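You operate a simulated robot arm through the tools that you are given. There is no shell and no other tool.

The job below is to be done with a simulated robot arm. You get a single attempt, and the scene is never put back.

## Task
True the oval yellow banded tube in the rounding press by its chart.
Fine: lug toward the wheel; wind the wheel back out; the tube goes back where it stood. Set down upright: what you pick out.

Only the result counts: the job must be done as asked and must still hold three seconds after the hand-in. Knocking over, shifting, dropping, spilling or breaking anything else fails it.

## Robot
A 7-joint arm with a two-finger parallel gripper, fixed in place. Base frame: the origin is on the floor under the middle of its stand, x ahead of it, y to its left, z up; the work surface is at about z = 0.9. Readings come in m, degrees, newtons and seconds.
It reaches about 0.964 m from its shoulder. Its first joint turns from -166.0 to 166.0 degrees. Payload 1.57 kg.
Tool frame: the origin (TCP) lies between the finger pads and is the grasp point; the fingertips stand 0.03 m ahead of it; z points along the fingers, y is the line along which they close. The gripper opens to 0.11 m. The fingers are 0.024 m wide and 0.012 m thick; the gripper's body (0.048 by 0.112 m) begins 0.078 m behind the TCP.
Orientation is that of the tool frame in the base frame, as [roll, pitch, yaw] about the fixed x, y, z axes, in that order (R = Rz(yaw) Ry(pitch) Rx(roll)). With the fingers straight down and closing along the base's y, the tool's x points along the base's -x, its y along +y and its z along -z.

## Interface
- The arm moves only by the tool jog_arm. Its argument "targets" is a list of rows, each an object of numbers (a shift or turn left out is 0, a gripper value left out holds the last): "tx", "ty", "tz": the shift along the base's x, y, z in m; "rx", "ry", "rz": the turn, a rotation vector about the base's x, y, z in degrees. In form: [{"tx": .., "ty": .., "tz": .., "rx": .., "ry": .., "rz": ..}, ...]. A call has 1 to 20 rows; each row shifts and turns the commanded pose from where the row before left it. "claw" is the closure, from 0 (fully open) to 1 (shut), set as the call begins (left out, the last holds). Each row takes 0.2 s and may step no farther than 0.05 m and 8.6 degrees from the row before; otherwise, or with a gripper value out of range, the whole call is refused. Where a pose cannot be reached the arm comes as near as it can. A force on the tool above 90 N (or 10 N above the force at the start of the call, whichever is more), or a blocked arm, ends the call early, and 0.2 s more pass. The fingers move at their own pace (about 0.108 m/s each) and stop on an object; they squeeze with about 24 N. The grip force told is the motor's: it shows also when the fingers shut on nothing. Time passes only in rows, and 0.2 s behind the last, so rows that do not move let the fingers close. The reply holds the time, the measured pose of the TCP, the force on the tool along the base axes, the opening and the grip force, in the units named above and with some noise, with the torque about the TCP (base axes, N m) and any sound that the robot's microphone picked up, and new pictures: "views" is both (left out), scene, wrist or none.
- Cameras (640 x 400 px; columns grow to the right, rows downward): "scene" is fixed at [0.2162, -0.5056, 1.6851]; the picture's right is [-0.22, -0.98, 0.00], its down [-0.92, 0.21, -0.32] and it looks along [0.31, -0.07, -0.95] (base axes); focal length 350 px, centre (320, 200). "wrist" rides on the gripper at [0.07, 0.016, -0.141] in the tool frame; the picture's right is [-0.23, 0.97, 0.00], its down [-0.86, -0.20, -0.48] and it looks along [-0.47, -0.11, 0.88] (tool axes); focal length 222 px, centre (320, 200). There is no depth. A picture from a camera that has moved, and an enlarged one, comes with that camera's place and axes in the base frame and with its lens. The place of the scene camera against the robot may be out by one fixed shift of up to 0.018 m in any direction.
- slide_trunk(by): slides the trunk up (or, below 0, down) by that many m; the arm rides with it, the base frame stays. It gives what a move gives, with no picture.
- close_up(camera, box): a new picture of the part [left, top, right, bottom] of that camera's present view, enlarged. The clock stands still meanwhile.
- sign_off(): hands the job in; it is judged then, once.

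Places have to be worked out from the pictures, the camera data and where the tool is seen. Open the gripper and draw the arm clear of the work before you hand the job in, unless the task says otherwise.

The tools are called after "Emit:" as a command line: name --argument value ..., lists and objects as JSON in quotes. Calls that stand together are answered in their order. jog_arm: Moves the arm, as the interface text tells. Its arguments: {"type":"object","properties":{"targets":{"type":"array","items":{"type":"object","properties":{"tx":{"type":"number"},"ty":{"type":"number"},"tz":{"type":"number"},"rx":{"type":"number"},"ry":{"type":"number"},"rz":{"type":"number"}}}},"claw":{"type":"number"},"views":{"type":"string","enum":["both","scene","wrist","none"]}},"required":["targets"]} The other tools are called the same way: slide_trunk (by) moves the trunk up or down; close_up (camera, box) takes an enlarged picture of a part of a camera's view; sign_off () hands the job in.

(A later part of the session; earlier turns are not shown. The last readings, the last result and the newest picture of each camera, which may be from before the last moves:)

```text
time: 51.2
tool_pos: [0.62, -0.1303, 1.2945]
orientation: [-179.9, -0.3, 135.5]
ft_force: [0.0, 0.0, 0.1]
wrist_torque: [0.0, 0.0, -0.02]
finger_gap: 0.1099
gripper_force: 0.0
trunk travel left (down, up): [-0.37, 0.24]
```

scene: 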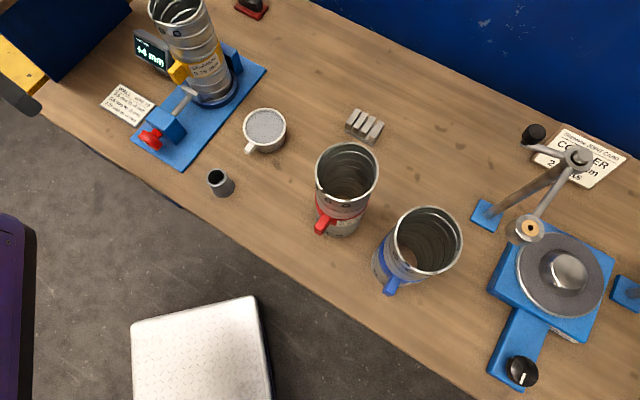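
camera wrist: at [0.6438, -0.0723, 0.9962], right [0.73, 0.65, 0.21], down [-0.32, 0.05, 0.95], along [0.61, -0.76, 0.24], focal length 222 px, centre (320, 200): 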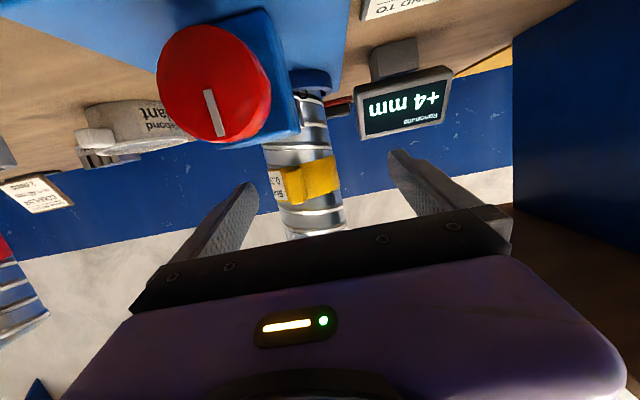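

Straight-down works well, so I'll turn the wheel from above instead: straddle it with the fingers left/right and swing the hand sideways about the screw axis. Moving over the wheel now with the fingers part closed.

Emit:
jog_arm --targets '[{"tx": 0.0186, "ty": -0.0173, "tz": -0.03, "rz": -0.25}, {"tx": 0.0186, "ty": -0.0173, "tz": -0.03, "rz": -0.25}, {"tx": 0.0186, "ty": -0.0173, "tz": -0.03}, {"tx": 0.0186, "ty": -0.0173, "tz": -0.03}, {"tz": -0.03}, {"tz": -0.03}, {"tz": 0.0}]' --claw 0.28

Emit:
close_up --camera "wrist" --box '[220, 60, 420, 220]'

Emit:
close_up --camera "scene" --box '[90, 50, 210, 180]'

```text
time: 52.8
tool_pos: [0.6913, -0.1961, 1.1185]
orientation: [179.8, 0.2, 135.5]
ft_force: [-0.5, 0.1, 0.2]
wrist_torque: [0.02, 0.01, 0.02]
finger_gap: 0.0793
gripper_force: 0.1
trunk travel left (down, up): [-0.37, 0.24]
camera wrist: at [0.6534, -0.1353, 1.2594], right [0.84, 0.54, 0.0], down [0.47, -0.74, 0.48], along [0.26, -0.4, -0.88], focal length 222 px, centre (320, 200)
```

scene: 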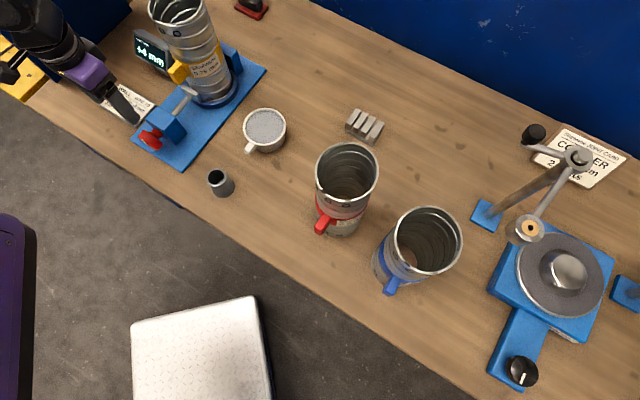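
wrist: 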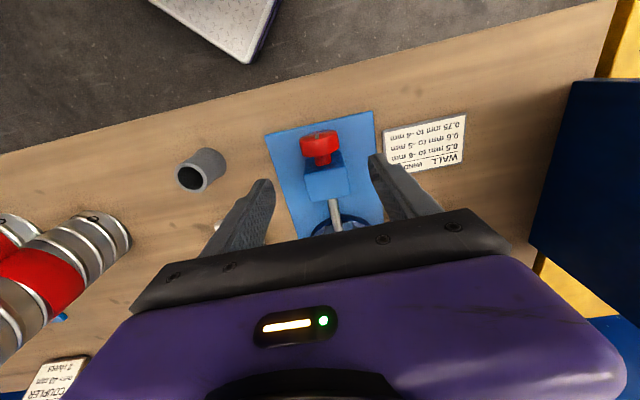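

```text
2.50 times, centred on (320, 140) of wrist
camera zoom: at [0.6534, -0.1353, 1.2594], right [0.84, 0.54, 0.0], down [0.47, -0.74, 0.48], along [0.26, -0.4, -0.88], focal length 555 px, centre (320, 350)
```

zoom: 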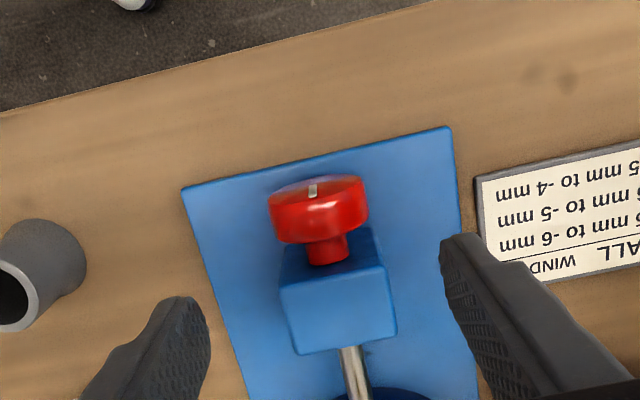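

```text
3.08 times, centred on (150, 115) of scene
camera zoom: at [0.2162, -0.5056, 1.6851], right [-0.22, -0.98, 0.0], down [-0.92, 0.21, -0.32], along [0.31, -0.07, -0.95], focal length 1078 px, centre (843, 462)
```

zoom: 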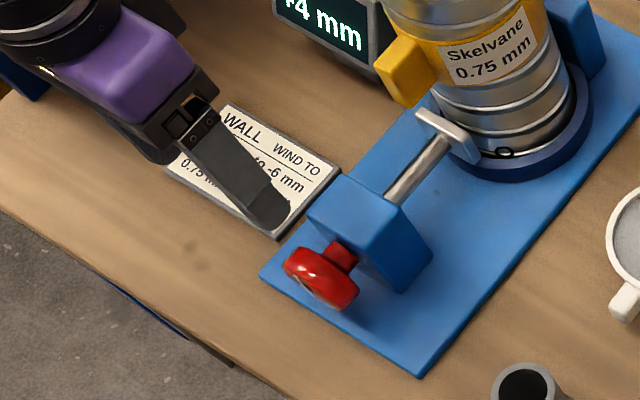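

From here the wheel centre is ≈(0.693, -0.201, 0.965), radius ≈0.0265, and the block face is 23 mm behind it. I'll descend so the fingers straddle the wheel.

Emit:
jog_arm --targets '[{"tx": 0.001, "ty": -0.0023, "tz": -0.03}, {"tx": 0.001, "ty": -0.0023, "tz": -0.03}, {"tz": -0.025}, {"tz": -0.02}, {"tz": -0.02}, {"tz": -0.0165}, {"tz": 0.0}]'

Emit:
close_up --camera "wrist" --box '[220, 60, 420, 220]'

Emit:
close_up --camera "scene" --box '[90, 50, 210, 180]'

```text
time: 54.4
tool_pos: [0.6946, -0.1994, 0.9773]
orientation: [179.8, 0.0, 135.5]
ft_force: [-0.1, -0.5, 0.3]
wrist_torque: [-0.02, -0.02, -0.02]
finger_gap: 0.0796
gripper_force: 0.1
trunk travel left (down, up): [-0.37, 0.24]
camera wrist: at [0.6564, -0.1393, 1.1197], right [0.84, 0.54, 0.0], down [0.47, -0.74, 0.48], along [0.26, -0.4, -0.88], focal length 222 px, centre (320, 200)
```

scene: 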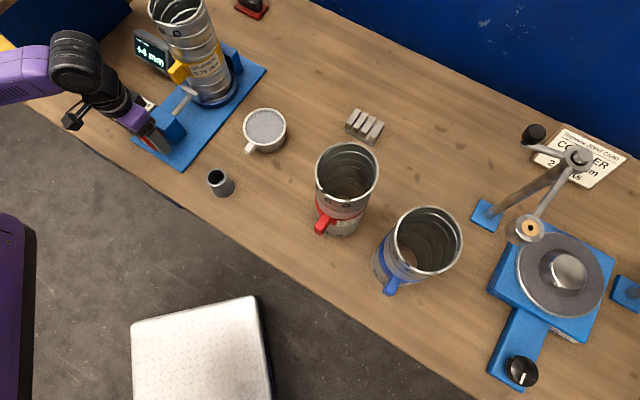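
wrist: 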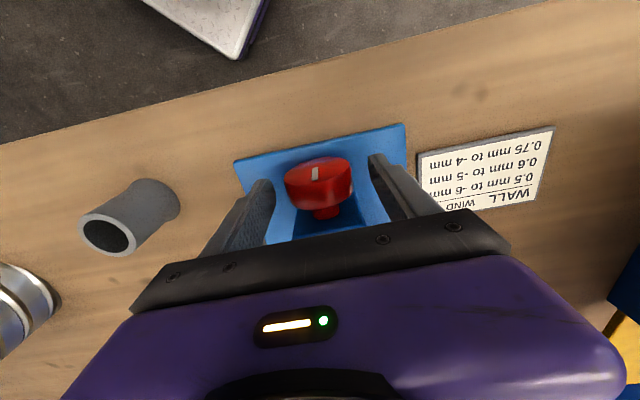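

```text
2.50 times, centred on (320, 140) of wrist
camera zoom: at [0.6564, -0.1393, 1.1197], right [0.84, 0.54, 0.0], down [0.47, -0.74, 0.48], along [0.26, -0.4, -0.88], focal length 555 px, centre (320, 350)
```

zoom: 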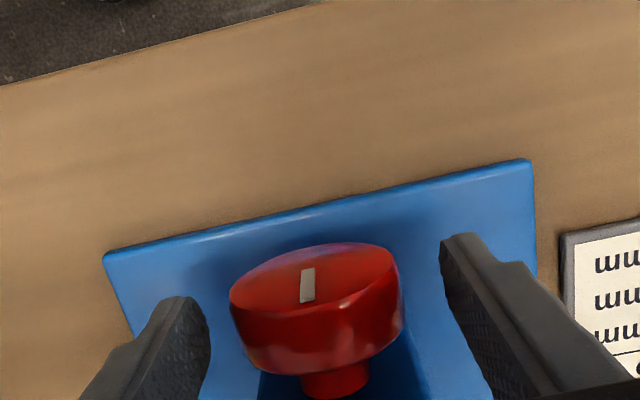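

```text
3.08 times, centred on (150, 115) of scene
camera zoom: at [0.2162, -0.5056, 1.6851], right [-0.22, -0.98, 0.0], down [-0.92, 0.21, -0.32], along [0.31, -0.07, -0.95], focal length 1078 px, centre (843, 462)
```

zoom: 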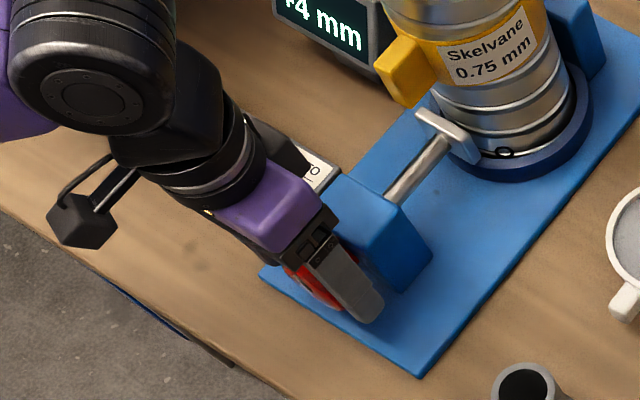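

Fingers straddle the wheel cleanly. I'll shift 2-3 mm toward the robot, narrow the gap to 0.07, and swing the hand −40° about the screw axis (toward the display side) before gripping.

Emit:
jog_arm --targets '[{"tx": -0.002, "ty": 0.002}, {"tx": 0.0011, "ty": 0.0011, "tz": -0.0001, "rx": -5.66, "ry": 5.66}, {"tx": 0.0011, "ty": 0.0011, "tz": -0.0003, "rx": -5.66, "ry": 5.66}, {"tx": 0.0011, "ty": 0.0011, "tz": -0.0006, "rx": -5.66, "ry": 5.66}, {"tx": 0.0011, "ty": 0.0011, "tz": -0.0008, "rx": -5.66, "ry": 5.66}, {"tx": 0.0011, "ty": 0.0011, "tz": -0.001, "rx": -5.66, "ry": 5.66}, {"tz": 0.0}]' --claw 0.36

Emit:
close_up --camera "wrist" --box '[220, 60, 420, 220]'

Emit:
close_up --camera "scene" --box '[90, 50, 210, 180]'

```text
time: 56.0
tool_pos: [0.7009, -0.1928, 0.974]
orientation: [-140.2, -0.2, 135.4]
ft_force: [0.8, -0.7, -0.1]
wrist_torque: [0.06, -0.03, 0.0]
finger_gap: 0.0704
gripper_force: 0.1
trunk travel left (down, up): [-0.37, 0.24]
camera wrist: at [0.7232, -0.0699, 1.0726], right [0.68, 0.38, -0.62], down [0.72, -0.49, 0.49], along [-0.12, -0.79, -0.61], focal length 222 px, centre (320, 200)
```

scene: 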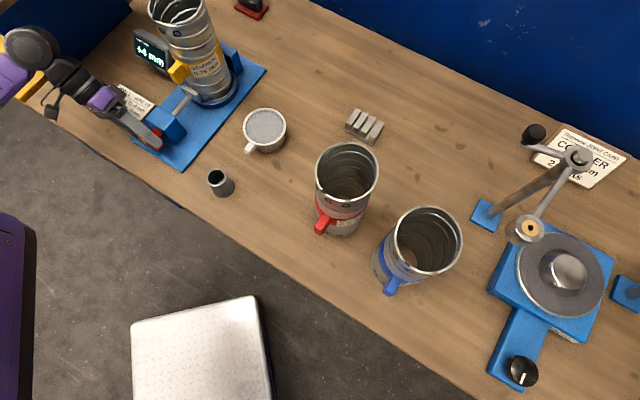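
wrist: 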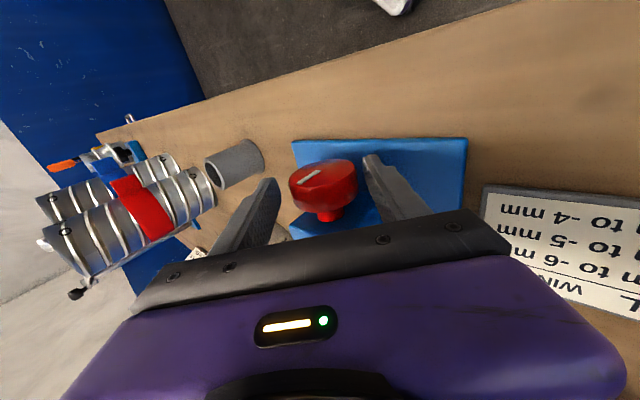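

```text
2.50 times, centred on (320, 140) of wrist
camera zoom: at [0.7232, -0.0699, 1.0726], right [0.68, 0.38, -0.62], down [0.72, -0.49, 0.49], along [-0.12, -0.79, -0.61], focal length 555 px, centre (320, 350)
```

zoom: 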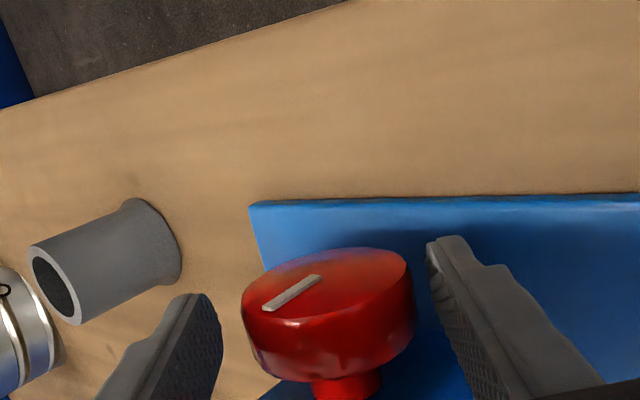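

```text
3.08 times, centred on (150, 115) of scene
camera zoom: at [0.2162, -0.5056, 1.6851], right [-0.22, -0.98, 0.0], down [-0.92, 0.21, -0.32], along [0.31, -0.07, -0.95], focal length 1078 px, centre (843, 462)
```

zoom: 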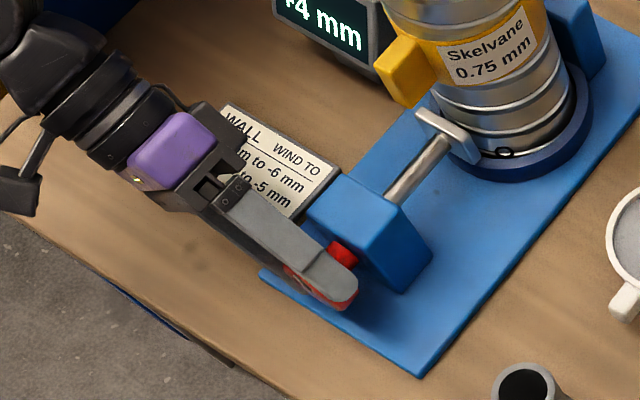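

The swing is reachable and the wheel is ~3 mm toward the lower finger. I'll centre by that amount and close on the wheel.

Emit:
jog_arm --targets '[{"tx": 0.0016, "ty": 0.0016, "tz": -0.0019}, {"tz": 0.0}]' --views "none"

Emit:
jog_arm --targets '[{"tz": 0.0}, {"tz": 0.0}, {"tz": 0.0}]' --claw 1

Emit:
close_up --camera "wrist" --box '[220, 60, 420, 220]'

```text
time: 56.6
tool_pos: [0.7016, -0.1905, 0.9712]
orientation: [-140.3, -0.3, 135.5]
ft_force: [0.2, 0.1, 0.1]
wrist_torque: [-0.03, -0.01, -0.01]
finger_gap: 0.0702
gripper_force: 0.1
trunk travel left (down, up): [-0.37, 0.24]
```

```text
time: 57.4
tool_pos: [0.7015, -0.1904, 0.9716]
orientation: [-140.2, -0.2, 135.2]
ft_force: [-1.8, -2.7, 4.8]
wrist_torque: [-0.32, -0.21, -0.49]
finger_gap: 0.0528
gripper_force: 45.5
trunk travel left (down, up): [-0.37, 0.24]
camera wrist: at [0.7248, -0.0685, 1.0709], right [0.69, 0.37, -0.62], down [0.72, -0.49, 0.49], along [-0.12, -0.79, -0.61], focal length 222 px, centre (320, 200)
```

scene: 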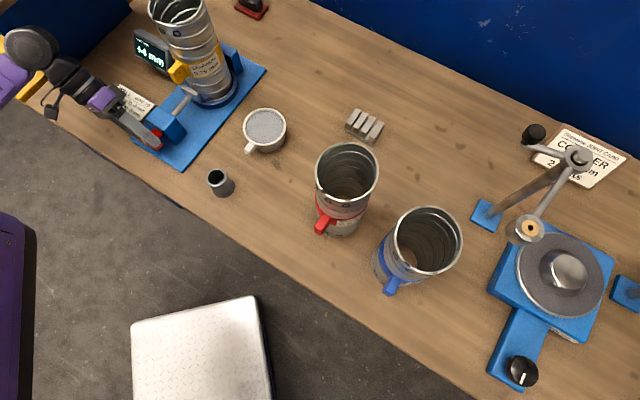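
wrist: 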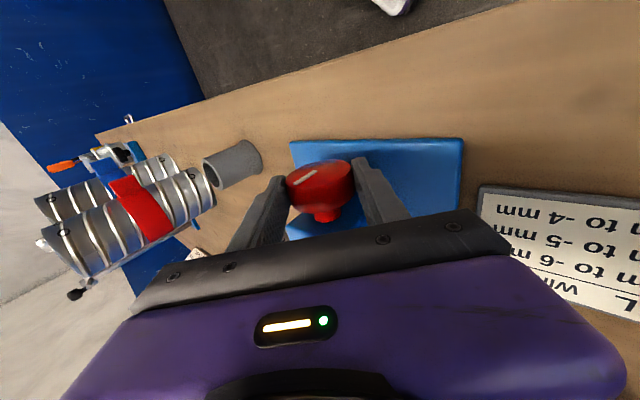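

```text
2.50 times, centred on (320, 140) of wrist
camera zoom: at [0.7248, -0.0685, 1.0709], right [0.69, 0.37, -0.62], down [0.72, -0.49, 0.49], along [-0.12, -0.79, -0.61], focal length 555 px, centre (320, 350)
```

zoom: 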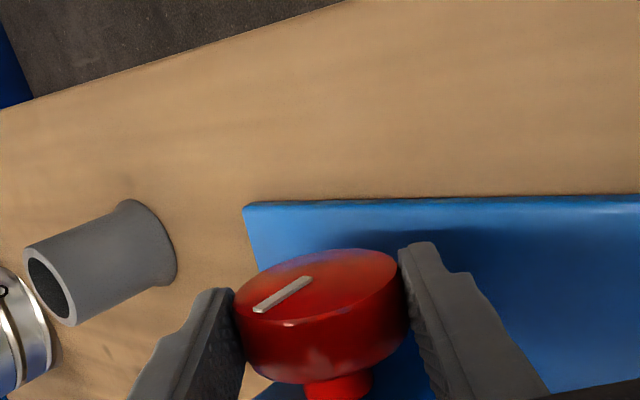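

Wheel gripped (gap 0.053). I'll rotate the first 40° about the screw axis (clockwise seen from the robot) and read the display.

Emit:
jog_arm --targets '[{"tx": -0.0012, "ty": -0.0012, "tz": 0.0012, "rx": 5.66, "ry": -5.66}, {"tx": -0.0013, "ty": -0.0013, "tz": 0.0009, "rx": 5.66, "ry": -5.66}, {"tx": -0.0013, "ty": -0.0013, "tz": 0.0007, "rx": 5.66, "ry": -5.66}, {"tx": -0.0014, "ty": -0.0014, "tz": 0.0004, "rx": 5.66, "ry": -5.66}, {"tx": -0.0014, "ty": -0.0014, "tz": 0.0001, "rx": 5.66, "ry": -5.66}]' --views "wrist"

Emit:
close_up --camera "scene" --box '[90, 20, 250, 180]'

Emit:
close_up --camera "wrist" --box '[220, 60, 420, 220]'

```text
time: 58.6
tool_pos: [0.6939, -0.1996, 0.976]
orientation: [179.9, 0.0, 135.3]
ft_force: [-18.4, -14.5, 6.7]
wrist_torque: [0.01, 0.6, -0.95]
finger_gap: 0.0522
gripper_force: 44.5
trunk travel left (down, up): [-0.37, 0.24]
camera wrist: at [0.6551, -0.1383, 1.1181], right [0.85, 0.53, 0.0], down [0.47, -0.74, 0.48], along [0.26, -0.4, -0.88], focal length 222 px, centre (320, 200)
```

wrist: 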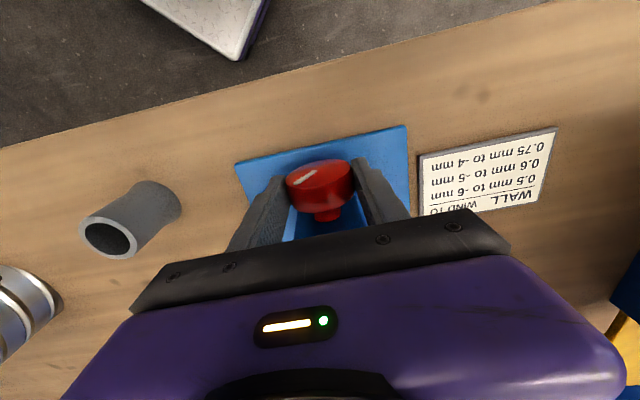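

```text
2.50 times, centred on (170, 100) of scene
camera zoom: at [0.2162, -0.5056, 1.6851], right [-0.22, -0.98, 0.0], down [-0.92, 0.21, -0.32], along [0.31, -0.07, -0.95], focal length 876 px, centre (695, 450)
```

zoom: 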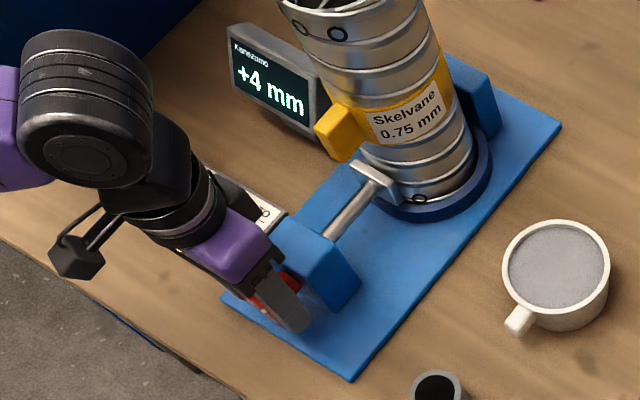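

```text
2.50 times, centred on (320, 140) of wrist
camera zoom: at [0.6551, -0.1383, 1.1181], right [0.85, 0.53, 0.0], down [0.47, -0.74, 0.48], along [0.26, -0.4, -0.88], focal length 555 px, centre (320, 350)
```

zoom: 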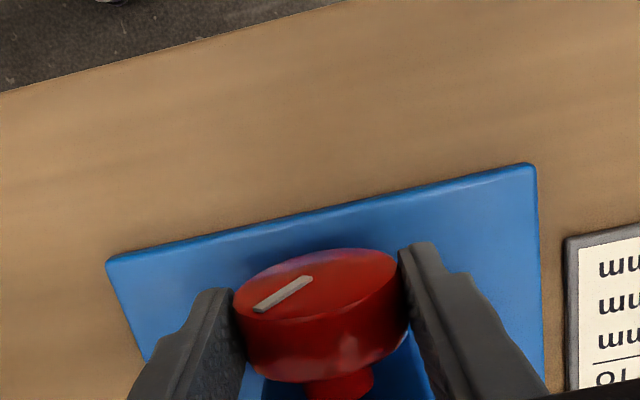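

The wheel turned with the hand (mark moved with it); display still +4 mm as the jaw is still closing its gap. Side force shows the axis is slightly lower than assumed (~0.9575), so I correct and continue to +40°.

Emit:
jog_arm --targets '[{"tx": -0.0018, "ty": -0.0018}, {"tx": -0.0018, "ty": -0.0018, "tz": -0.0002, "rx": 5.66, "ry": -5.66}, {"tx": -0.0018, "ty": -0.0018, "tz": -0.0005, "rx": 5.66, "ry": -5.66}, {"tx": -0.0017, "ty": -0.0017, "tz": -0.0009, "rx": 5.66, "ry": -5.66}, {"tx": -0.0016, "ty": -0.0016, "tz": -0.0012, "rx": 5.66, "ry": -5.66}, {"tx": -0.0015, "ty": -0.0015, "tz": -0.0015, "rx": 5.66, "ry": -5.66}]' --views "wrist"

Emit:
close_up --camera "scene" --box '[130, 30, 230, 130]'

Emit:
close_up --camera "wrist" --box '[220, 60, 420, 220]'

```text
time: 60.0
tool_pos: [0.6854, -0.208, 0.9706]
orientation: [139.5, 0.4, 135.4]
ft_force: [-1.7, -5.0, 16.6]
wrist_torque: [0.66, 0.5, -0.79]
finger_gap: 0.0526
gripper_force: 44.8
trunk travel left (down, up): [-0.37, 0.24]
camera wrist: at [0.5792, -0.2141, 1.0901], right [0.68, 0.37, 0.63], down [0.28, -0.93, 0.24], along [0.68, 0.02, -0.73], focal length 222 px, centre (320, 200)
```

wrist: 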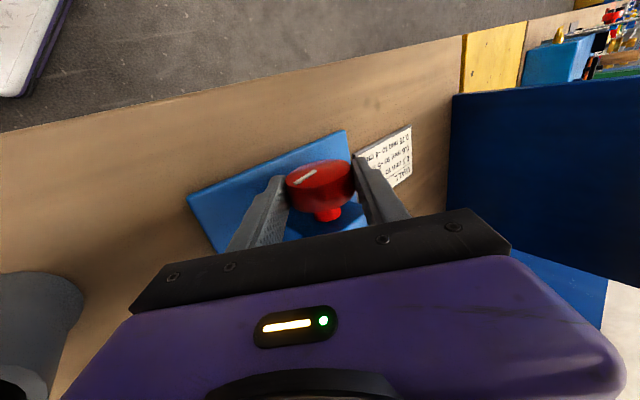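

```text
4.00 times, centred on (180, 80) of scene
camera zoom: at [0.2162, -0.5056, 1.6851], right [-0.22, -0.98, 0.0], down [-0.92, 0.21, -0.32], along [0.31, -0.07, -0.95], focal length 1401 px, centre (880, 680)
```

zoom: 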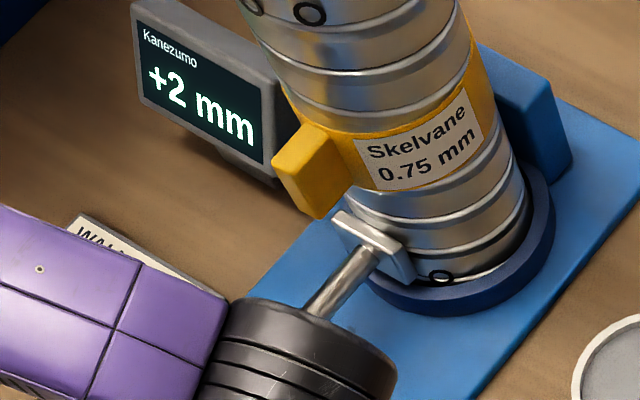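

```text
2.50 times, centred on (320, 140) of wrist
camera zoom: at [0.5792, -0.2141, 1.0901], right [0.68, 0.37, 0.63], down [0.28, -0.93, 0.24], along [0.68, 0.02, -0.73], focal length 555 px, centre (320, 350)
```

zoom: 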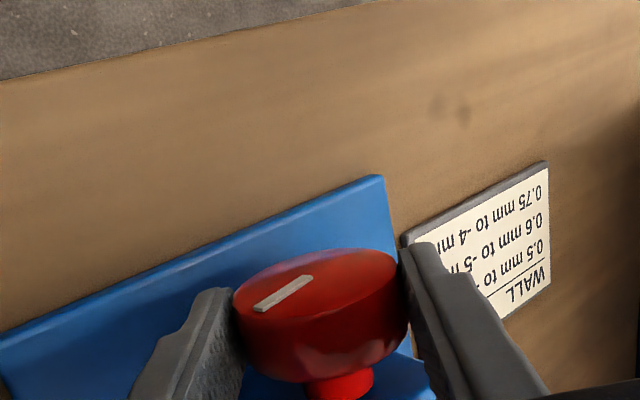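

After 80° the display reads +2 mm – winding in works in this direction. I'll open to 0.07, swing back to −40° and take a new grip.

Emit:
jog_arm --targets '[{"tz": 0.0}, {"tz": 0.0}]' --claw 0.36 --views "none"

Emit:
close_up --camera "scene" --box '[130, 20, 230, 120]'

Emit:
close_up --camera "wrist" --box '[220, 60, 420, 220]'

```text
time: 60.6
tool_pos: [0.6849, -0.2077, 0.9707]
orientation: [139.8, 0.3, 135.4]
ft_force: [-0.1, 0.6, 0.5]
wrist_torque: [0.01, -0.01, 0.05]
finger_gap: 0.0702
gripper_force: 0.0
trunk travel left (down, up): [-0.37, 0.24]
```

```text
4.00 times, centred on (180, 70) of scene
camera zoom: at [0.2162, -0.5056, 1.6851], right [-0.22, -0.98, 0.0], down [-0.92, 0.21, -0.32], along [0.31, -0.07, -0.95], focal length 1401 px, centre (880, 720)
```

zoom: 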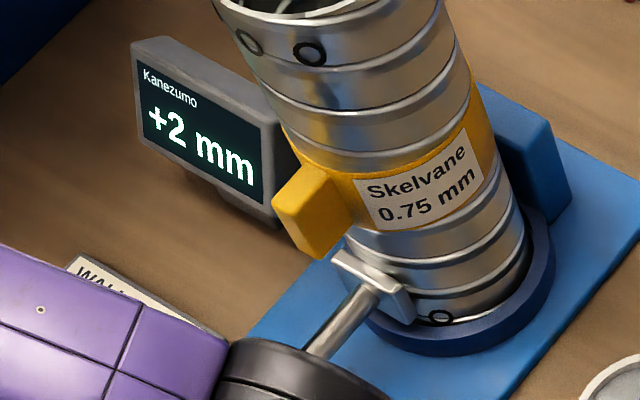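

```text
2.50 times, centred on (320, 140) of wrist
camera zoom: at [0.5793, -0.2141, 1.089], right [0.68, 0.37, 0.63], down [0.28, -0.93, 0.24], along [0.68, 0.01, -0.74], focal length 555 px, centre (320, 350)
```

zoom: 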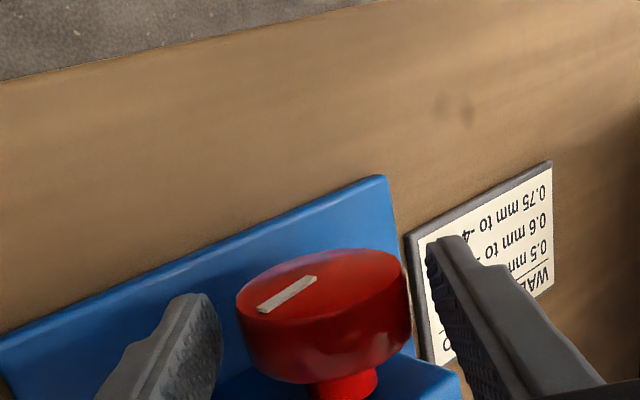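

The screw holds itself at +2 mm. Swinging the open hand back to −40°.

Emit:
jog_arm --targets '[{"tx": 0.0015, "ty": 0.0015, "tz": 0.0015, "rx": -5.66, "ry": 5.66}, {"tx": 0.0016, "ty": 0.0016, "tz": 0.0012, "rx": -5.66, "ry": 5.66}, {"tx": 0.0017, "ty": 0.0017, "tz": 0.0009, "rx": -5.66, "ry": 5.66}, {"tx": 0.0018, "ty": 0.0018, "tz": 0.0005, "rx": -5.66, "ry": 5.66}, {"tx": 0.0018, "ty": 0.0018, "tz": 0.0002, "rx": -5.66, "ry": 5.66}, {"tx": 0.0018, "ty": 0.0018, "tz": -0.0002, "rx": -5.66, "ry": 5.66}, {"tx": 0.0018, "ty": 0.0018, "tz": -0.0005, "rx": -5.66, "ry": 5.66}, {"tx": 0.0017, "ty": 0.0017, "tz": -0.0009, "rx": -5.66, "ry": 5.66}, {"tx": 0.0016, "ty": 0.0016, "tz": -0.0012, "rx": -5.66, "ry": 5.66}, {"tx": 0.0015, "ty": 0.0015, "tz": -0.0015, "rx": -5.66, "ry": 5.66}, {"tz": 0.0}]' --views "none"

Emit:
close_up --camera "wrist" --box '[220, 60, 420, 220]'

Emit:
close_up --camera "scene" --box '[130, 20, 230, 120]'

```text
time: 63.0
tool_pos: [0.7019, -0.1891, 0.97]
orientation: [-140.2, -0.4, 135.4]
ft_force: [-0.3, -0.4, -0.3]
wrist_torque: [-0.01, 0.01, 0.01]
finger_gap: 0.0703
gripper_force: 0.1
trunk travel left (down, up): [-0.37, 0.24]
```

```text
2.50 times, centred on (320, 140) of wrist
camera zoom: at [0.7251, -0.068, 1.0696], right [0.68, 0.38, -0.62], down [0.72, -0.49, 0.49], along [-0.12, -0.79, -0.61], focal length 555 px, centre (320, 350)
```

zoom: 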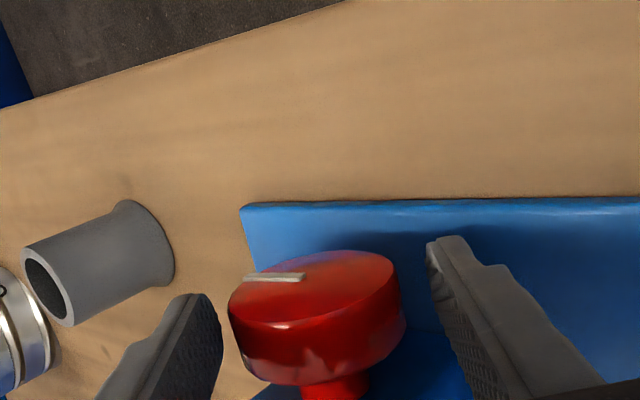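

```text
4.00 times, centred on (180, 70) of scene
camera zoom: at [0.2162, -0.5056, 1.6851], right [-0.22, -0.98, 0.0], down [-0.92, 0.21, -0.32], along [0.31, -0.07, -0.95], focal length 1401 px, centre (880, 720)
```

zoom: 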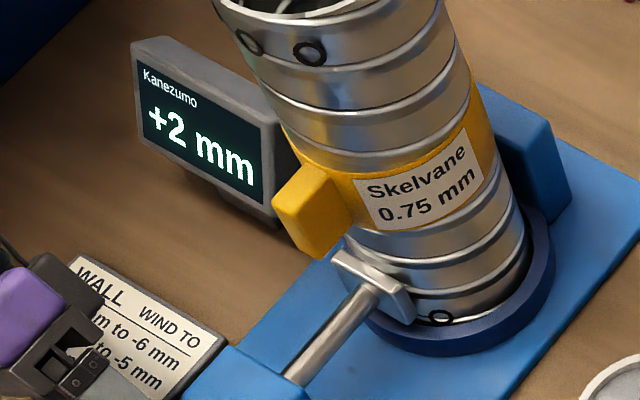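

Wheel is ~2 mm off centre between fingers; I'll correct that, grip, then turn in small increments watching the display.

Emit:
jog_arm --targets '[{"tx": -0.0011, "ty": -0.0011, "tz": 0.0013}, {"tz": 0.0}]' --views "none"

Emit:
jog_arm --targets '[{"tz": 0.0}, {"tz": 0.0}, {"tz": 0.0}]' --claw 1 --views "none"

Emit:
jog_arm --targets '[{"tx": -0.0015, "ty": -0.0015, "tz": 0.0015, "rx": 5.66, "ry": -5.66}, {"tx": -0.0016, "ty": -0.0016, "tz": 0.0012, "rx": 5.66, "ry": -5.66}]' --views "none"

Emit:
close_up --camera "scene" --box '[130, 20, 230, 120]'

```text
time: 63.6
tool_pos: [0.6996, -0.1914, 0.9722]
orientation: [-140.2, -0.3, 135.4]
ft_force: [0.3, -0.4, -0.6]
wrist_torque: [0.01, 0.0, -0.02]
finger_gap: 0.0705
gripper_force: 0.0
trunk travel left (down, up): [-0.37, 0.24]
```

```text
time: 64.4
tool_pos: [0.7013, -0.1916, 0.9705]
orientation: [-140.4, -0.3, 135.4]
ft_force: [4.4, 5.3, -12.0]
wrist_torque: [-0.35, -0.67, -0.19]
finger_gap: 0.053
gripper_force: 44.6
trunk travel left (down, up): [-0.37, 0.24]
```

```text
time: 65.0
tool_pos: [0.6984, -0.1954, 0.9745]
orientation: [-156.4, -0.2, 135.5]
ft_force: [15.3, 9.8, -8.1]
wrist_torque: [0.12, -0.24, -1.17]
finger_gap: 0.0532
gripper_force: 45.4
trunk travel left (down, up): [-0.37, 0.24]
```

```text
4.00 times, centred on (180, 70) of scene
camera zoom: at [0.2162, -0.5056, 1.6851], right [-0.22, -0.98, 0.0], down [-0.92, 0.21, -0.32], along [0.31, -0.07, -0.95], focal length 1401 px, centre (880, 720)
```

zoom: 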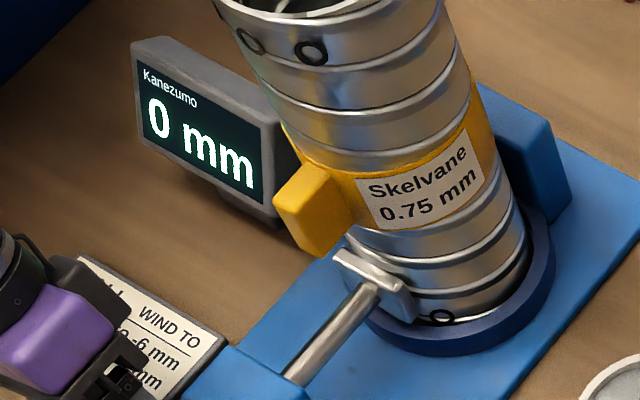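

16° more brought it to 0 mm, so roughly 1 mm per 8°. I'll turn another 16° and read again.

Emit:
jog_arm --targets '[{"tx": -0.0006, "ty": -0.0006, "tz": 0.0006, "rx": 5.66, "ry": -5.66}, {"tx": -0.0016, "ty": -0.0016, "tz": 0.0005, "rx": 5.66, "ry": -5.66}]' --views "none"

Emit:
close_up --camera "scene" --box '[130, 20, 230, 120]'

```text
time: 65.6
tool_pos: [0.6951, -0.1972, 0.9754]
orientation: [-172.1, 0.0, 135.5]
ft_force: [8.8, -9.1, -12.1]
wrist_torque: [-0.14, -0.15, -0.53]
finger_gap: 0.0528
gripper_force: 45.1
trunk travel left (down, up): [-0.37, 0.24]
```

```text
4.00 times, centred on (180, 70) of scene
camera zoom: at [0.2162, -0.5056, 1.6851], right [-0.22, -0.98, 0.0], down [-0.92, 0.21, -0.32], along [0.31, -0.07, -0.95], focal length 1401 px, centre (880, 720)
```

zoom: 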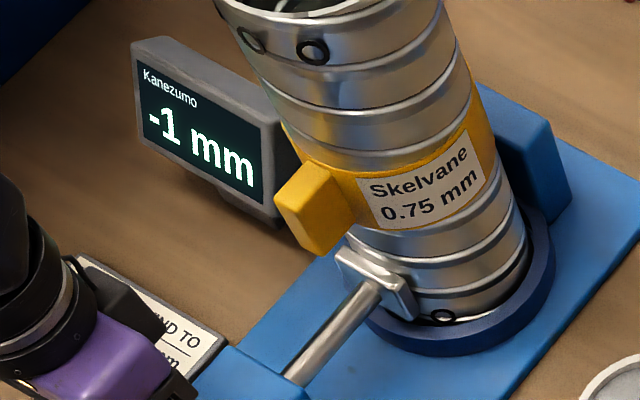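

Reads −1 mm (about 1.5 mm per 16°). Another 16°.

Emit:
jog_arm --targets '[{"tx": -0.0018, "ty": -0.0018, "tz": 0.0002, "rx": 5.66, "ry": -5.66}, {"tx": -0.0018, "ty": -0.0018, "tz": -0.0002, "rx": 5.66, "ry": -5.66}]' --views "none"

Emit:
close_up --camera "scene" --box '[130, 20, 230, 120]'

```text
time: 66.2
tool_pos: [0.6914, -0.2023, 0.9771]
orientation: [171.8, 0.1, 135.4]
ft_force: [7.1, -10.4, -10.0]
wrist_torque: [0.29, 0.37, -1.05]
finger_gap: 0.0523
gripper_force: 45.1
trunk travel left (down, up): [-0.37, 0.24]
```

```text
4.00 times, centred on (180, 70) of scene
camera zoom: at [0.2162, -0.5056, 1.6851], right [-0.22, -0.98, 0.0], down [-0.92, 0.21, -0.32], along [0.31, -0.07, -0.95], focal length 1401 px, centre (880, 720)
```

zoom: 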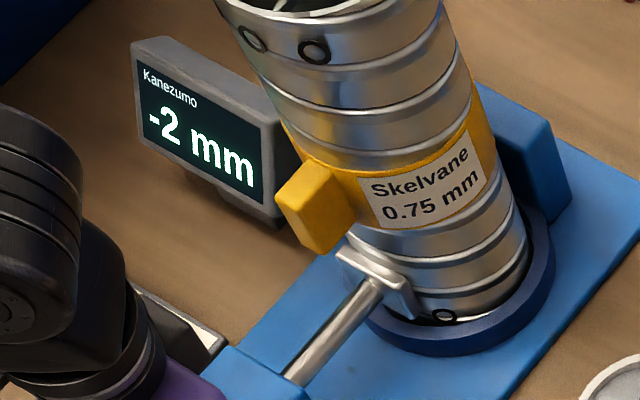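

−2 mm now. Going in single 8° steps from here to catch the transitions.

Emit:
jog_arm --targets '[{"tx": -0.0018, "ty": -0.0018, "tz": -0.0004, "rx": 5.66, "ry": -5.66}]' --views "none"

Emit:
close_up --camera "scene" --box '[140, 30, 200, 80]'

Emit:
jog_arm --targets '[{"tx": -0.0009, "ty": -0.0009, "tz": -0.0004, "rx": 2.83, "ry": -2.83}]' --views "none"

Emit:
close_up --camera "scene" --box '[140, 30, 200, 80]'

```text
time: 66.6
tool_pos: [0.6901, -0.2023, 0.9755]
orientation: [163.8, 0.1, 135.5]
ft_force: [3.7, -13.3, -12.6]
wrist_torque: [0.33, 0.65, -0.95]
finger_gap: 0.0526
gripper_force: 44.7
trunk travel left (down, up): [-0.37, 0.24]
```

```text
8.00 times, centred on (170, 55) of scene
camera zoom: at [0.2162, -0.5056, 1.6851], right [-0.22, -0.98, 0.0], down [-0.92, 0.21, -0.32], along [0.31, -0.07, -0.95], focal length 2803 px, centre (1520, 1360)
```

zoom: 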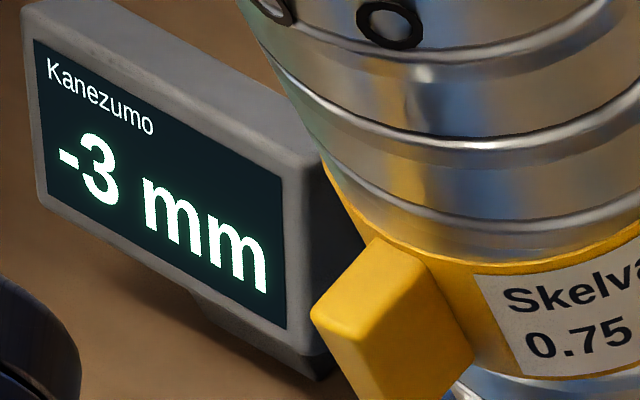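

```text
time: 67.0
tool_pos: [0.6895, -0.2036, 0.975]
orientation: [159.8, 0.2, 135.4]
ft_force: [1.4, -12.6, -13.2]
wrist_torque: [0.48, 0.76, -0.63]
finger_gap: 0.0524
gripper_force: 44.8
trunk travel left (down, up): [-0.37, 0.24]
```

```text
8.00 times, centred on (170, 55) of scene
camera zoom: at [0.2162, -0.5056, 1.6851], right [-0.22, -0.98, 0.0], down [-0.92, 0.21, -0.32], along [0.31, -0.07, -0.95], focal length 2803 px, centre (1520, 1360)
```

zoom: 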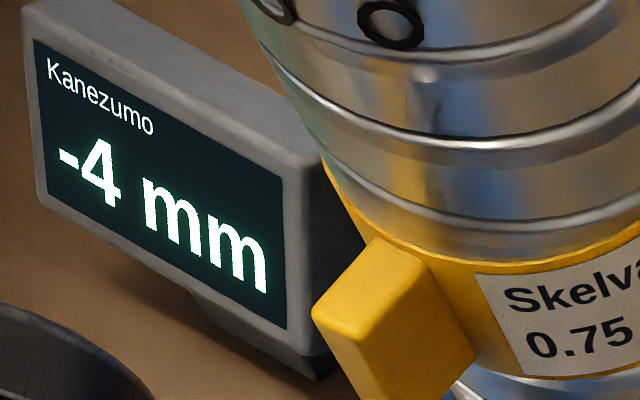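

Display reads −4 mm, having just crossed from −3; by the rate it is about −3.5 now, so I add a further 3° to sit nearer −4.0 and re-read.

Emit:
jog_arm --targets '[{"tx": -0.0007, "ty": -0.0007, "tz": -0.0002, "rx": 2.3, "ry": -2.3}, {"tz": 0.0}]' --views "none"

Emit:
close_up --camera "scene" --box '[130, 20, 230, 120]'

```text
time: 67.6
tool_pos: [0.6889, -0.2049, 0.9748]
orientation: [156.6, 0.1, 135.3]
ft_force: [-3.6, -9.8, -21.7]
wrist_torque: [-0.3, 0.19, -1.01]
finger_gap: 0.0525
gripper_force: 44.9
trunk travel left (down, up): [-0.37, 0.24]
```

```text
4.00 times, centred on (180, 70) of scene
camera zoom: at [0.2162, -0.5056, 1.6851], right [-0.22, -0.98, 0.0], down [-0.92, 0.21, -0.32], along [0.31, -0.07, -0.95], focal length 1401 px, centre (880, 720)
```

zoom: 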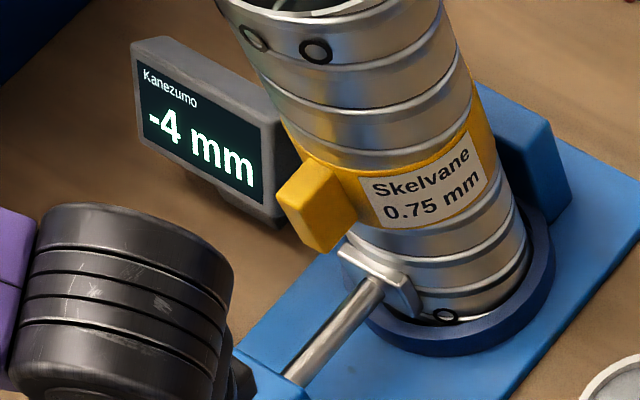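

−4 mm steady. Now winding back out: rotating the hand the other way to −40°.

Emit:
jog_arm --targets '[{"tx": 0.0017, "ty": 0.0017, "tz": 0.0009, "rx": -5.66, "ry": 5.66}, {"tx": 0.0018, "ty": 0.0018, "tz": 0.0005, "rx": -5.66, "ry": 5.66}, {"tx": 0.0018, "ty": 0.0018, "tz": 0.0002, "rx": -5.66, "ry": 5.66}, {"tx": 0.0018, "ty": 0.0018, "tz": -0.0002, "rx": -5.66, "ry": 5.66}, {"tx": 0.0018, "ty": 0.0018, "tz": -0.0006, "rx": -5.66, "ry": 5.66}, {"tx": 0.0017, "ty": 0.0017, "tz": -0.0009, "rx": -5.66, "ry": 5.66}, {"tx": 0.0016, "ty": 0.0016, "tz": -0.0012, "rx": -5.66, "ry": 5.66}, {"tx": 0.0015, "ty": 0.0015, "tz": -0.0015, "rx": -5.66, "ry": 5.66}]' --views "wrist"

Emit:
close_up --camera "scene" --box '[130, 20, 230, 120]'

Emit:
close_up --camera "wrist" --box '[220, 60, 420, 220]'

```text
time: 69.4
tool_pos: [0.701, -0.1906, 0.9723]
orientation: [-139.5, -0.3, 135.4]
ft_force: [2.9, -16.1, -14.4]
wrist_torque: [-0.6, -0.74, -0.24]
finger_gap: 0.0525
gripper_force: 44.3
trunk travel left (down, up): [-0.37, 0.24]
camera wrist: at [0.7256, -0.0669, 1.0702], right [0.68, 0.37, -0.63], down [0.72, -0.49, 0.49], along [-0.13, -0.79, -0.6], focal length 222 px, centre (320, 200)
```

wrist: 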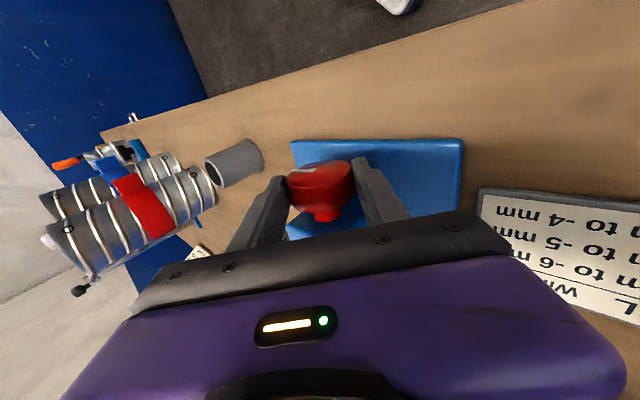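

```text
4.00 times, centred on (180, 70) of scene
camera zoom: at [0.2162, -0.5056, 1.6851], right [-0.22, -0.98, 0.0], down [-0.92, 0.21, -0.32], along [0.31, -0.07, -0.95], focal length 1401 px, centre (880, 720)
```

zoom: 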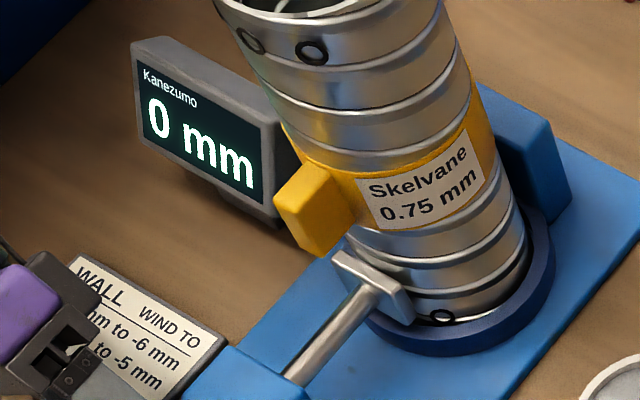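

```text
2.50 times, centred on (320, 140) of wrist
camera zoom: at [0.7256, -0.0669, 1.0702], right [0.68, 0.37, -0.63], down [0.72, -0.49, 0.49], along [-0.13, -0.79, -0.6], focal length 555 px, centre (320, 350)
```

zoom: 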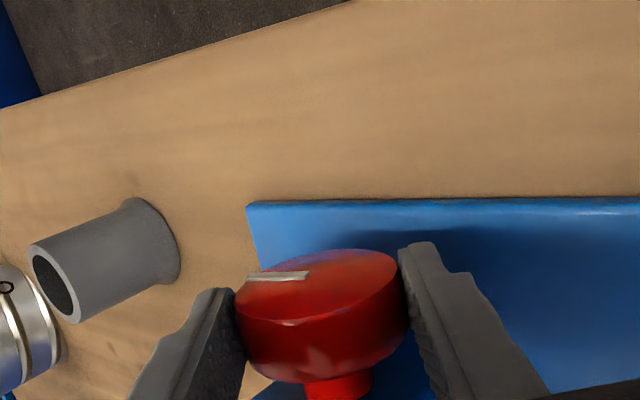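

The tube now reads 0 mm with the jaw already backed off. I'll open, swing forward to +40°, regrip, and wind the remaining 80° out to the starting position.

Emit:
jog_arm --targets '[{"tz": 0.0}, {"tz": 0.0}]' --claw 0.36 --views "none"

Emit:
jog_arm --targets '[{"tx": -0.0015, "ty": -0.0015, "tz": 0.0015, "rx": 5.66, "ry": -5.66}, {"tx": -0.0016, "ty": -0.0016, "tz": 0.0012, "rx": 5.66, "ry": -5.66}, {"tx": -0.0017, "ty": -0.0017, "tz": 0.0009, "rx": 5.66, "ry": -5.66}, {"tx": -0.0018, "ty": -0.0018, "tz": 0.0005, "rx": 5.66, "ry": -5.66}, {"tx": -0.0018, "ty": -0.0018, "tz": 0.0002, "rx": 5.66, "ry": -5.66}, {"tx": -0.0018, "ty": -0.0018, "tz": -0.0002, "rx": 5.66, "ry": -5.66}, {"tx": -0.0018, "ty": -0.0018, "tz": -0.0005, "rx": 5.66, "ry": -5.66}, {"tx": -0.0017, "ty": -0.0017, "tz": -0.0009, "rx": 5.66, "ry": -5.66}, {"tx": -0.0016, "ty": -0.0016, "tz": -0.0012, "rx": 5.66, "ry": -5.66}, {"tx": -0.0015, "ty": -0.0015, "tz": -0.0015, "rx": 5.66, "ry": -5.66}, {"tz": 0.0}]' --views "none"

Emit:
close_up --camera "wrist" --box '[220, 60, 420, 220]'

Emit:
close_up --camera "scene" --box '[130, 20, 230, 120]'

```text
time: 70.0
tool_pos: [0.7009, -0.1898, 0.9732]
orientation: [-139.6, -0.3, 135.4]
ft_force: [0.1, 0.8, 0.1]
wrist_torque: [-0.02, -0.01, -0.01]
finger_gap: 0.0704
gripper_force: 0.0
trunk travel left (down, up): [-0.37, 0.24]
```

```text
time: 72.4
tool_pos: [0.6871, -0.207, 0.9718]
orientation: [140.4, 0.4, 135.2]
ft_force: [-0.2, 0.6, -0.2]
wrist_torque: [0.03, 0.03, 0.0]
finger_gap: 0.0704
gripper_force: 0.1
trunk travel left (down, up): [-0.37, 0.24]
```

```text
2.50 times, centred on (320, 140) of wrist
camera zoom: at [0.581, -0.2125, 1.092], right [0.69, 0.38, 0.62], down [0.28, -0.93, 0.25], along [0.67, 0.01, -0.74], focal length 555 px, centre (320, 350)
```

zoom: 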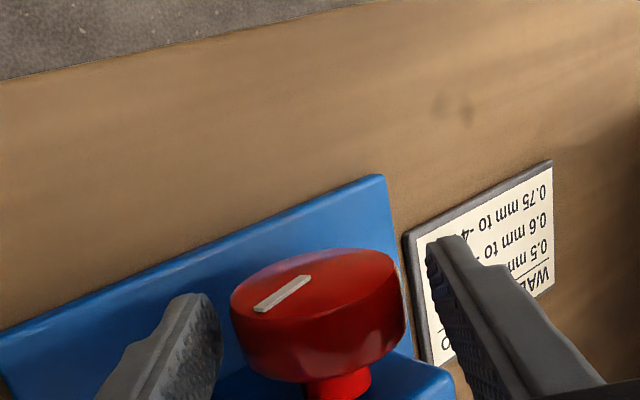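

```text
4.00 times, centred on (180, 70) of scene
camera zoom: at [0.2162, -0.5056, 1.6851], right [-0.22, -0.98, 0.0], down [-0.92, 0.21, -0.32], along [0.31, -0.07, -0.95], focal length 1401 px, centre (880, 720)
```

zoom: 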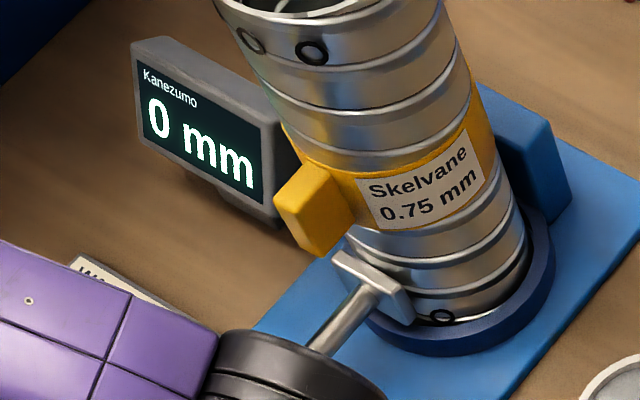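

Aligned. Gripping and winding out 80°.

Emit:
jog_arm --targets '[{"tz": 0.0}, {"tz": 0.0}, {"tz": 0.0}]' --claw 1 --views "none"

Emit:
jog_arm --targets '[{"tx": 0.0015, "ty": 0.0015, "tz": 0.0015, "rx": -5.66, "ry": 5.66}, {"tx": 0.0016, "ty": 0.0016, "tz": 0.0012, "rx": -5.66, "ry": 5.66}, {"tx": 0.0017, "ty": 0.0017, "tz": 0.0009, "rx": -5.66, "ry": 5.66}, {"tx": 0.0018, "ty": 0.0018, "tz": 0.0005, "rx": -5.66, "ry": 5.66}, {"tx": 0.0018, "ty": 0.0018, "tz": 0.0002, "rx": -5.66, "ry": 5.66}, {"tx": 0.0018, "ty": 0.0018, "tz": -0.0002, "rx": -5.66, "ry": 5.66}, {"tx": 0.0018, "ty": 0.0018, "tz": -0.0005, "rx": -5.66, "ry": 5.66}, {"tx": 0.0017, "ty": 0.0017, "tz": -0.0009, "rx": -5.66, "ry": 5.66}, {"tx": 0.0016, "ty": 0.0016, "tz": -0.0012, "rx": -5.66, "ry": 5.66}, {"tx": 0.0015, "ty": 0.0015, "tz": -0.0015, "rx": -5.66, "ry": 5.66}]' --views "none"

Emit:
close_up --camera "wrist" --box '[220, 60, 420, 220]'

Emit:
close_up --camera "scene" --box '[130, 20, 230, 120]'

```text
time: 73.2
tool_pos: [0.6852, -0.2084, 0.9721]
orientation: [140.5, 0.3, 135.3]
ft_force: [-2.0, -3.6, -3.0]
wrist_torque: [0.12, 0.25, -0.53]
finger_gap: 0.0527
gripper_force: 45.2
trunk travel left (down, up): [-0.37, 0.24]
```

```text
time: 75.4
tool_pos: [0.7029, -0.1906, 0.9736]
orientation: [-139.4, -0.3, 135.4]
ft_force: [7.0, -8.1, -7.9]
wrist_torque: [0.3, -1.56, -0.53]
finger_gap: 0.0525
gripper_force: 45.1
trunk travel left (down, up): [-0.37, 0.24]
```

```text
2.50 times, centred on (320, 140) of wrist
camera zoom: at [0.7265, -0.0668, 1.0706], right [0.68, 0.37, -0.63], down [0.72, -0.49, 0.49], along [-0.13, -0.79, -0.6], focal length 555 px, centre (320, 350)
```

zoom: 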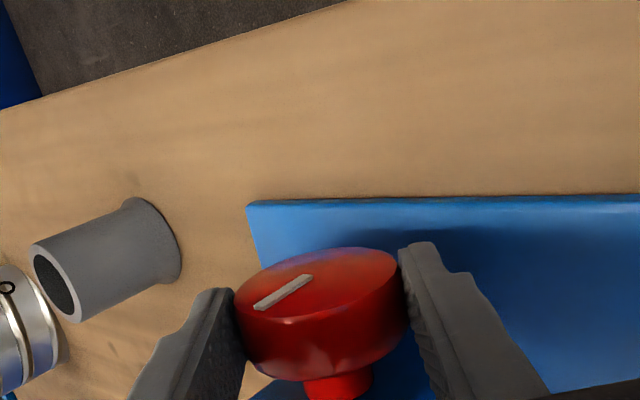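

```text
4.00 times, centred on (180, 70) of scene
camera zoom: at [0.2162, -0.5056, 1.6851], right [-0.22, -0.98, 0.0], down [-0.92, 0.21, -0.32], along [0.31, -0.07, -0.95], focal length 1401 px, centre (880, 720)
```

zoom: 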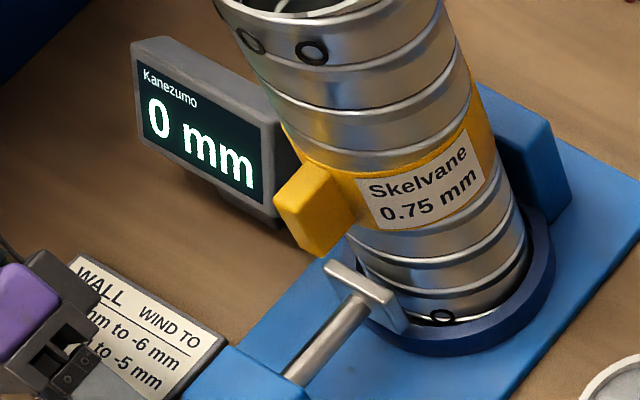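

The mark and jaw are back at the start position, display 0 mm. I'll release the wheel, swing upright, and rise clear.

Emit:
jog_arm --targets '[{"tz": 0.0}, {"tz": 0.0}, {"tx": -0.0015, "ty": -0.0015, "tz": 0.0015, "rx": 5.66, "ry": -5.66}, {"tx": -0.0016, "ty": -0.0016, "tz": 0.0012, "rx": 5.66, "ry": -5.66}, {"tx": -0.0017, "ty": -0.0017, "tz": 0.0009, "rx": 5.66, "ry": -5.66}, {"tx": -0.0018, "ty": -0.0018, "tz": 0.0005, "rx": 5.66, "ry": -5.66}, {"tx": -0.0018, "ty": -0.0018, "tz": 0.0002, "rx": 5.66, "ry": -5.66}, {"tz": 0.0}]' --claw 0.36 --views "wrist"

Emit:
close_up --camera "wrist" --box '[220, 60, 420, 220]'

```text
time: 77.2
tool_pos: [0.6935, -0.1978, 0.9771]
orientation: [-179.7, 0.1, 135.4]
ft_force: [0.7, 0.0, -0.1]
wrist_torque: [0.03, -0.01, 0.02]
finger_gap: 0.0704
gripper_force: 0.0
trunk travel left (down, up): [-0.37, 0.24]
camera wrist: at [0.6555, -0.1367, 1.1183], right [0.84, 0.54, -0.01], down [0.47, -0.74, 0.48], along [0.25, -0.41, -0.88], focal length 222 px, centre (320, 200)
```

wrist: 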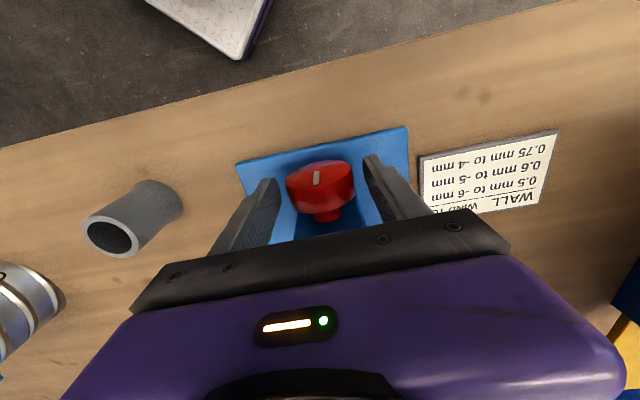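

```text
2.50 times, centred on (320, 140) of wrist
camera zoom: at [0.6555, -0.1367, 1.1183], right [0.84, 0.54, -0.01], down [0.47, -0.74, 0.48], along [0.25, -0.41, -0.88], focal length 555 px, centre (320, 350)
```

zoom: 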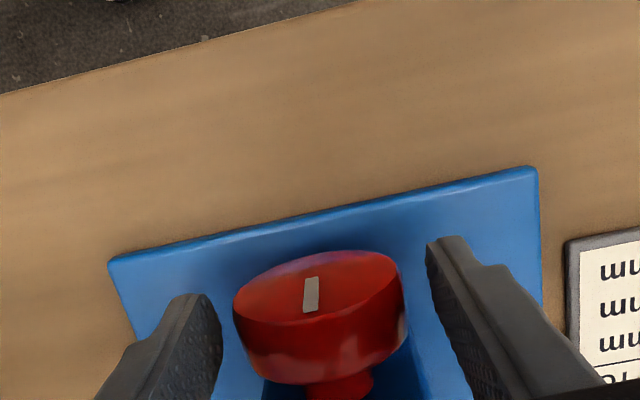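

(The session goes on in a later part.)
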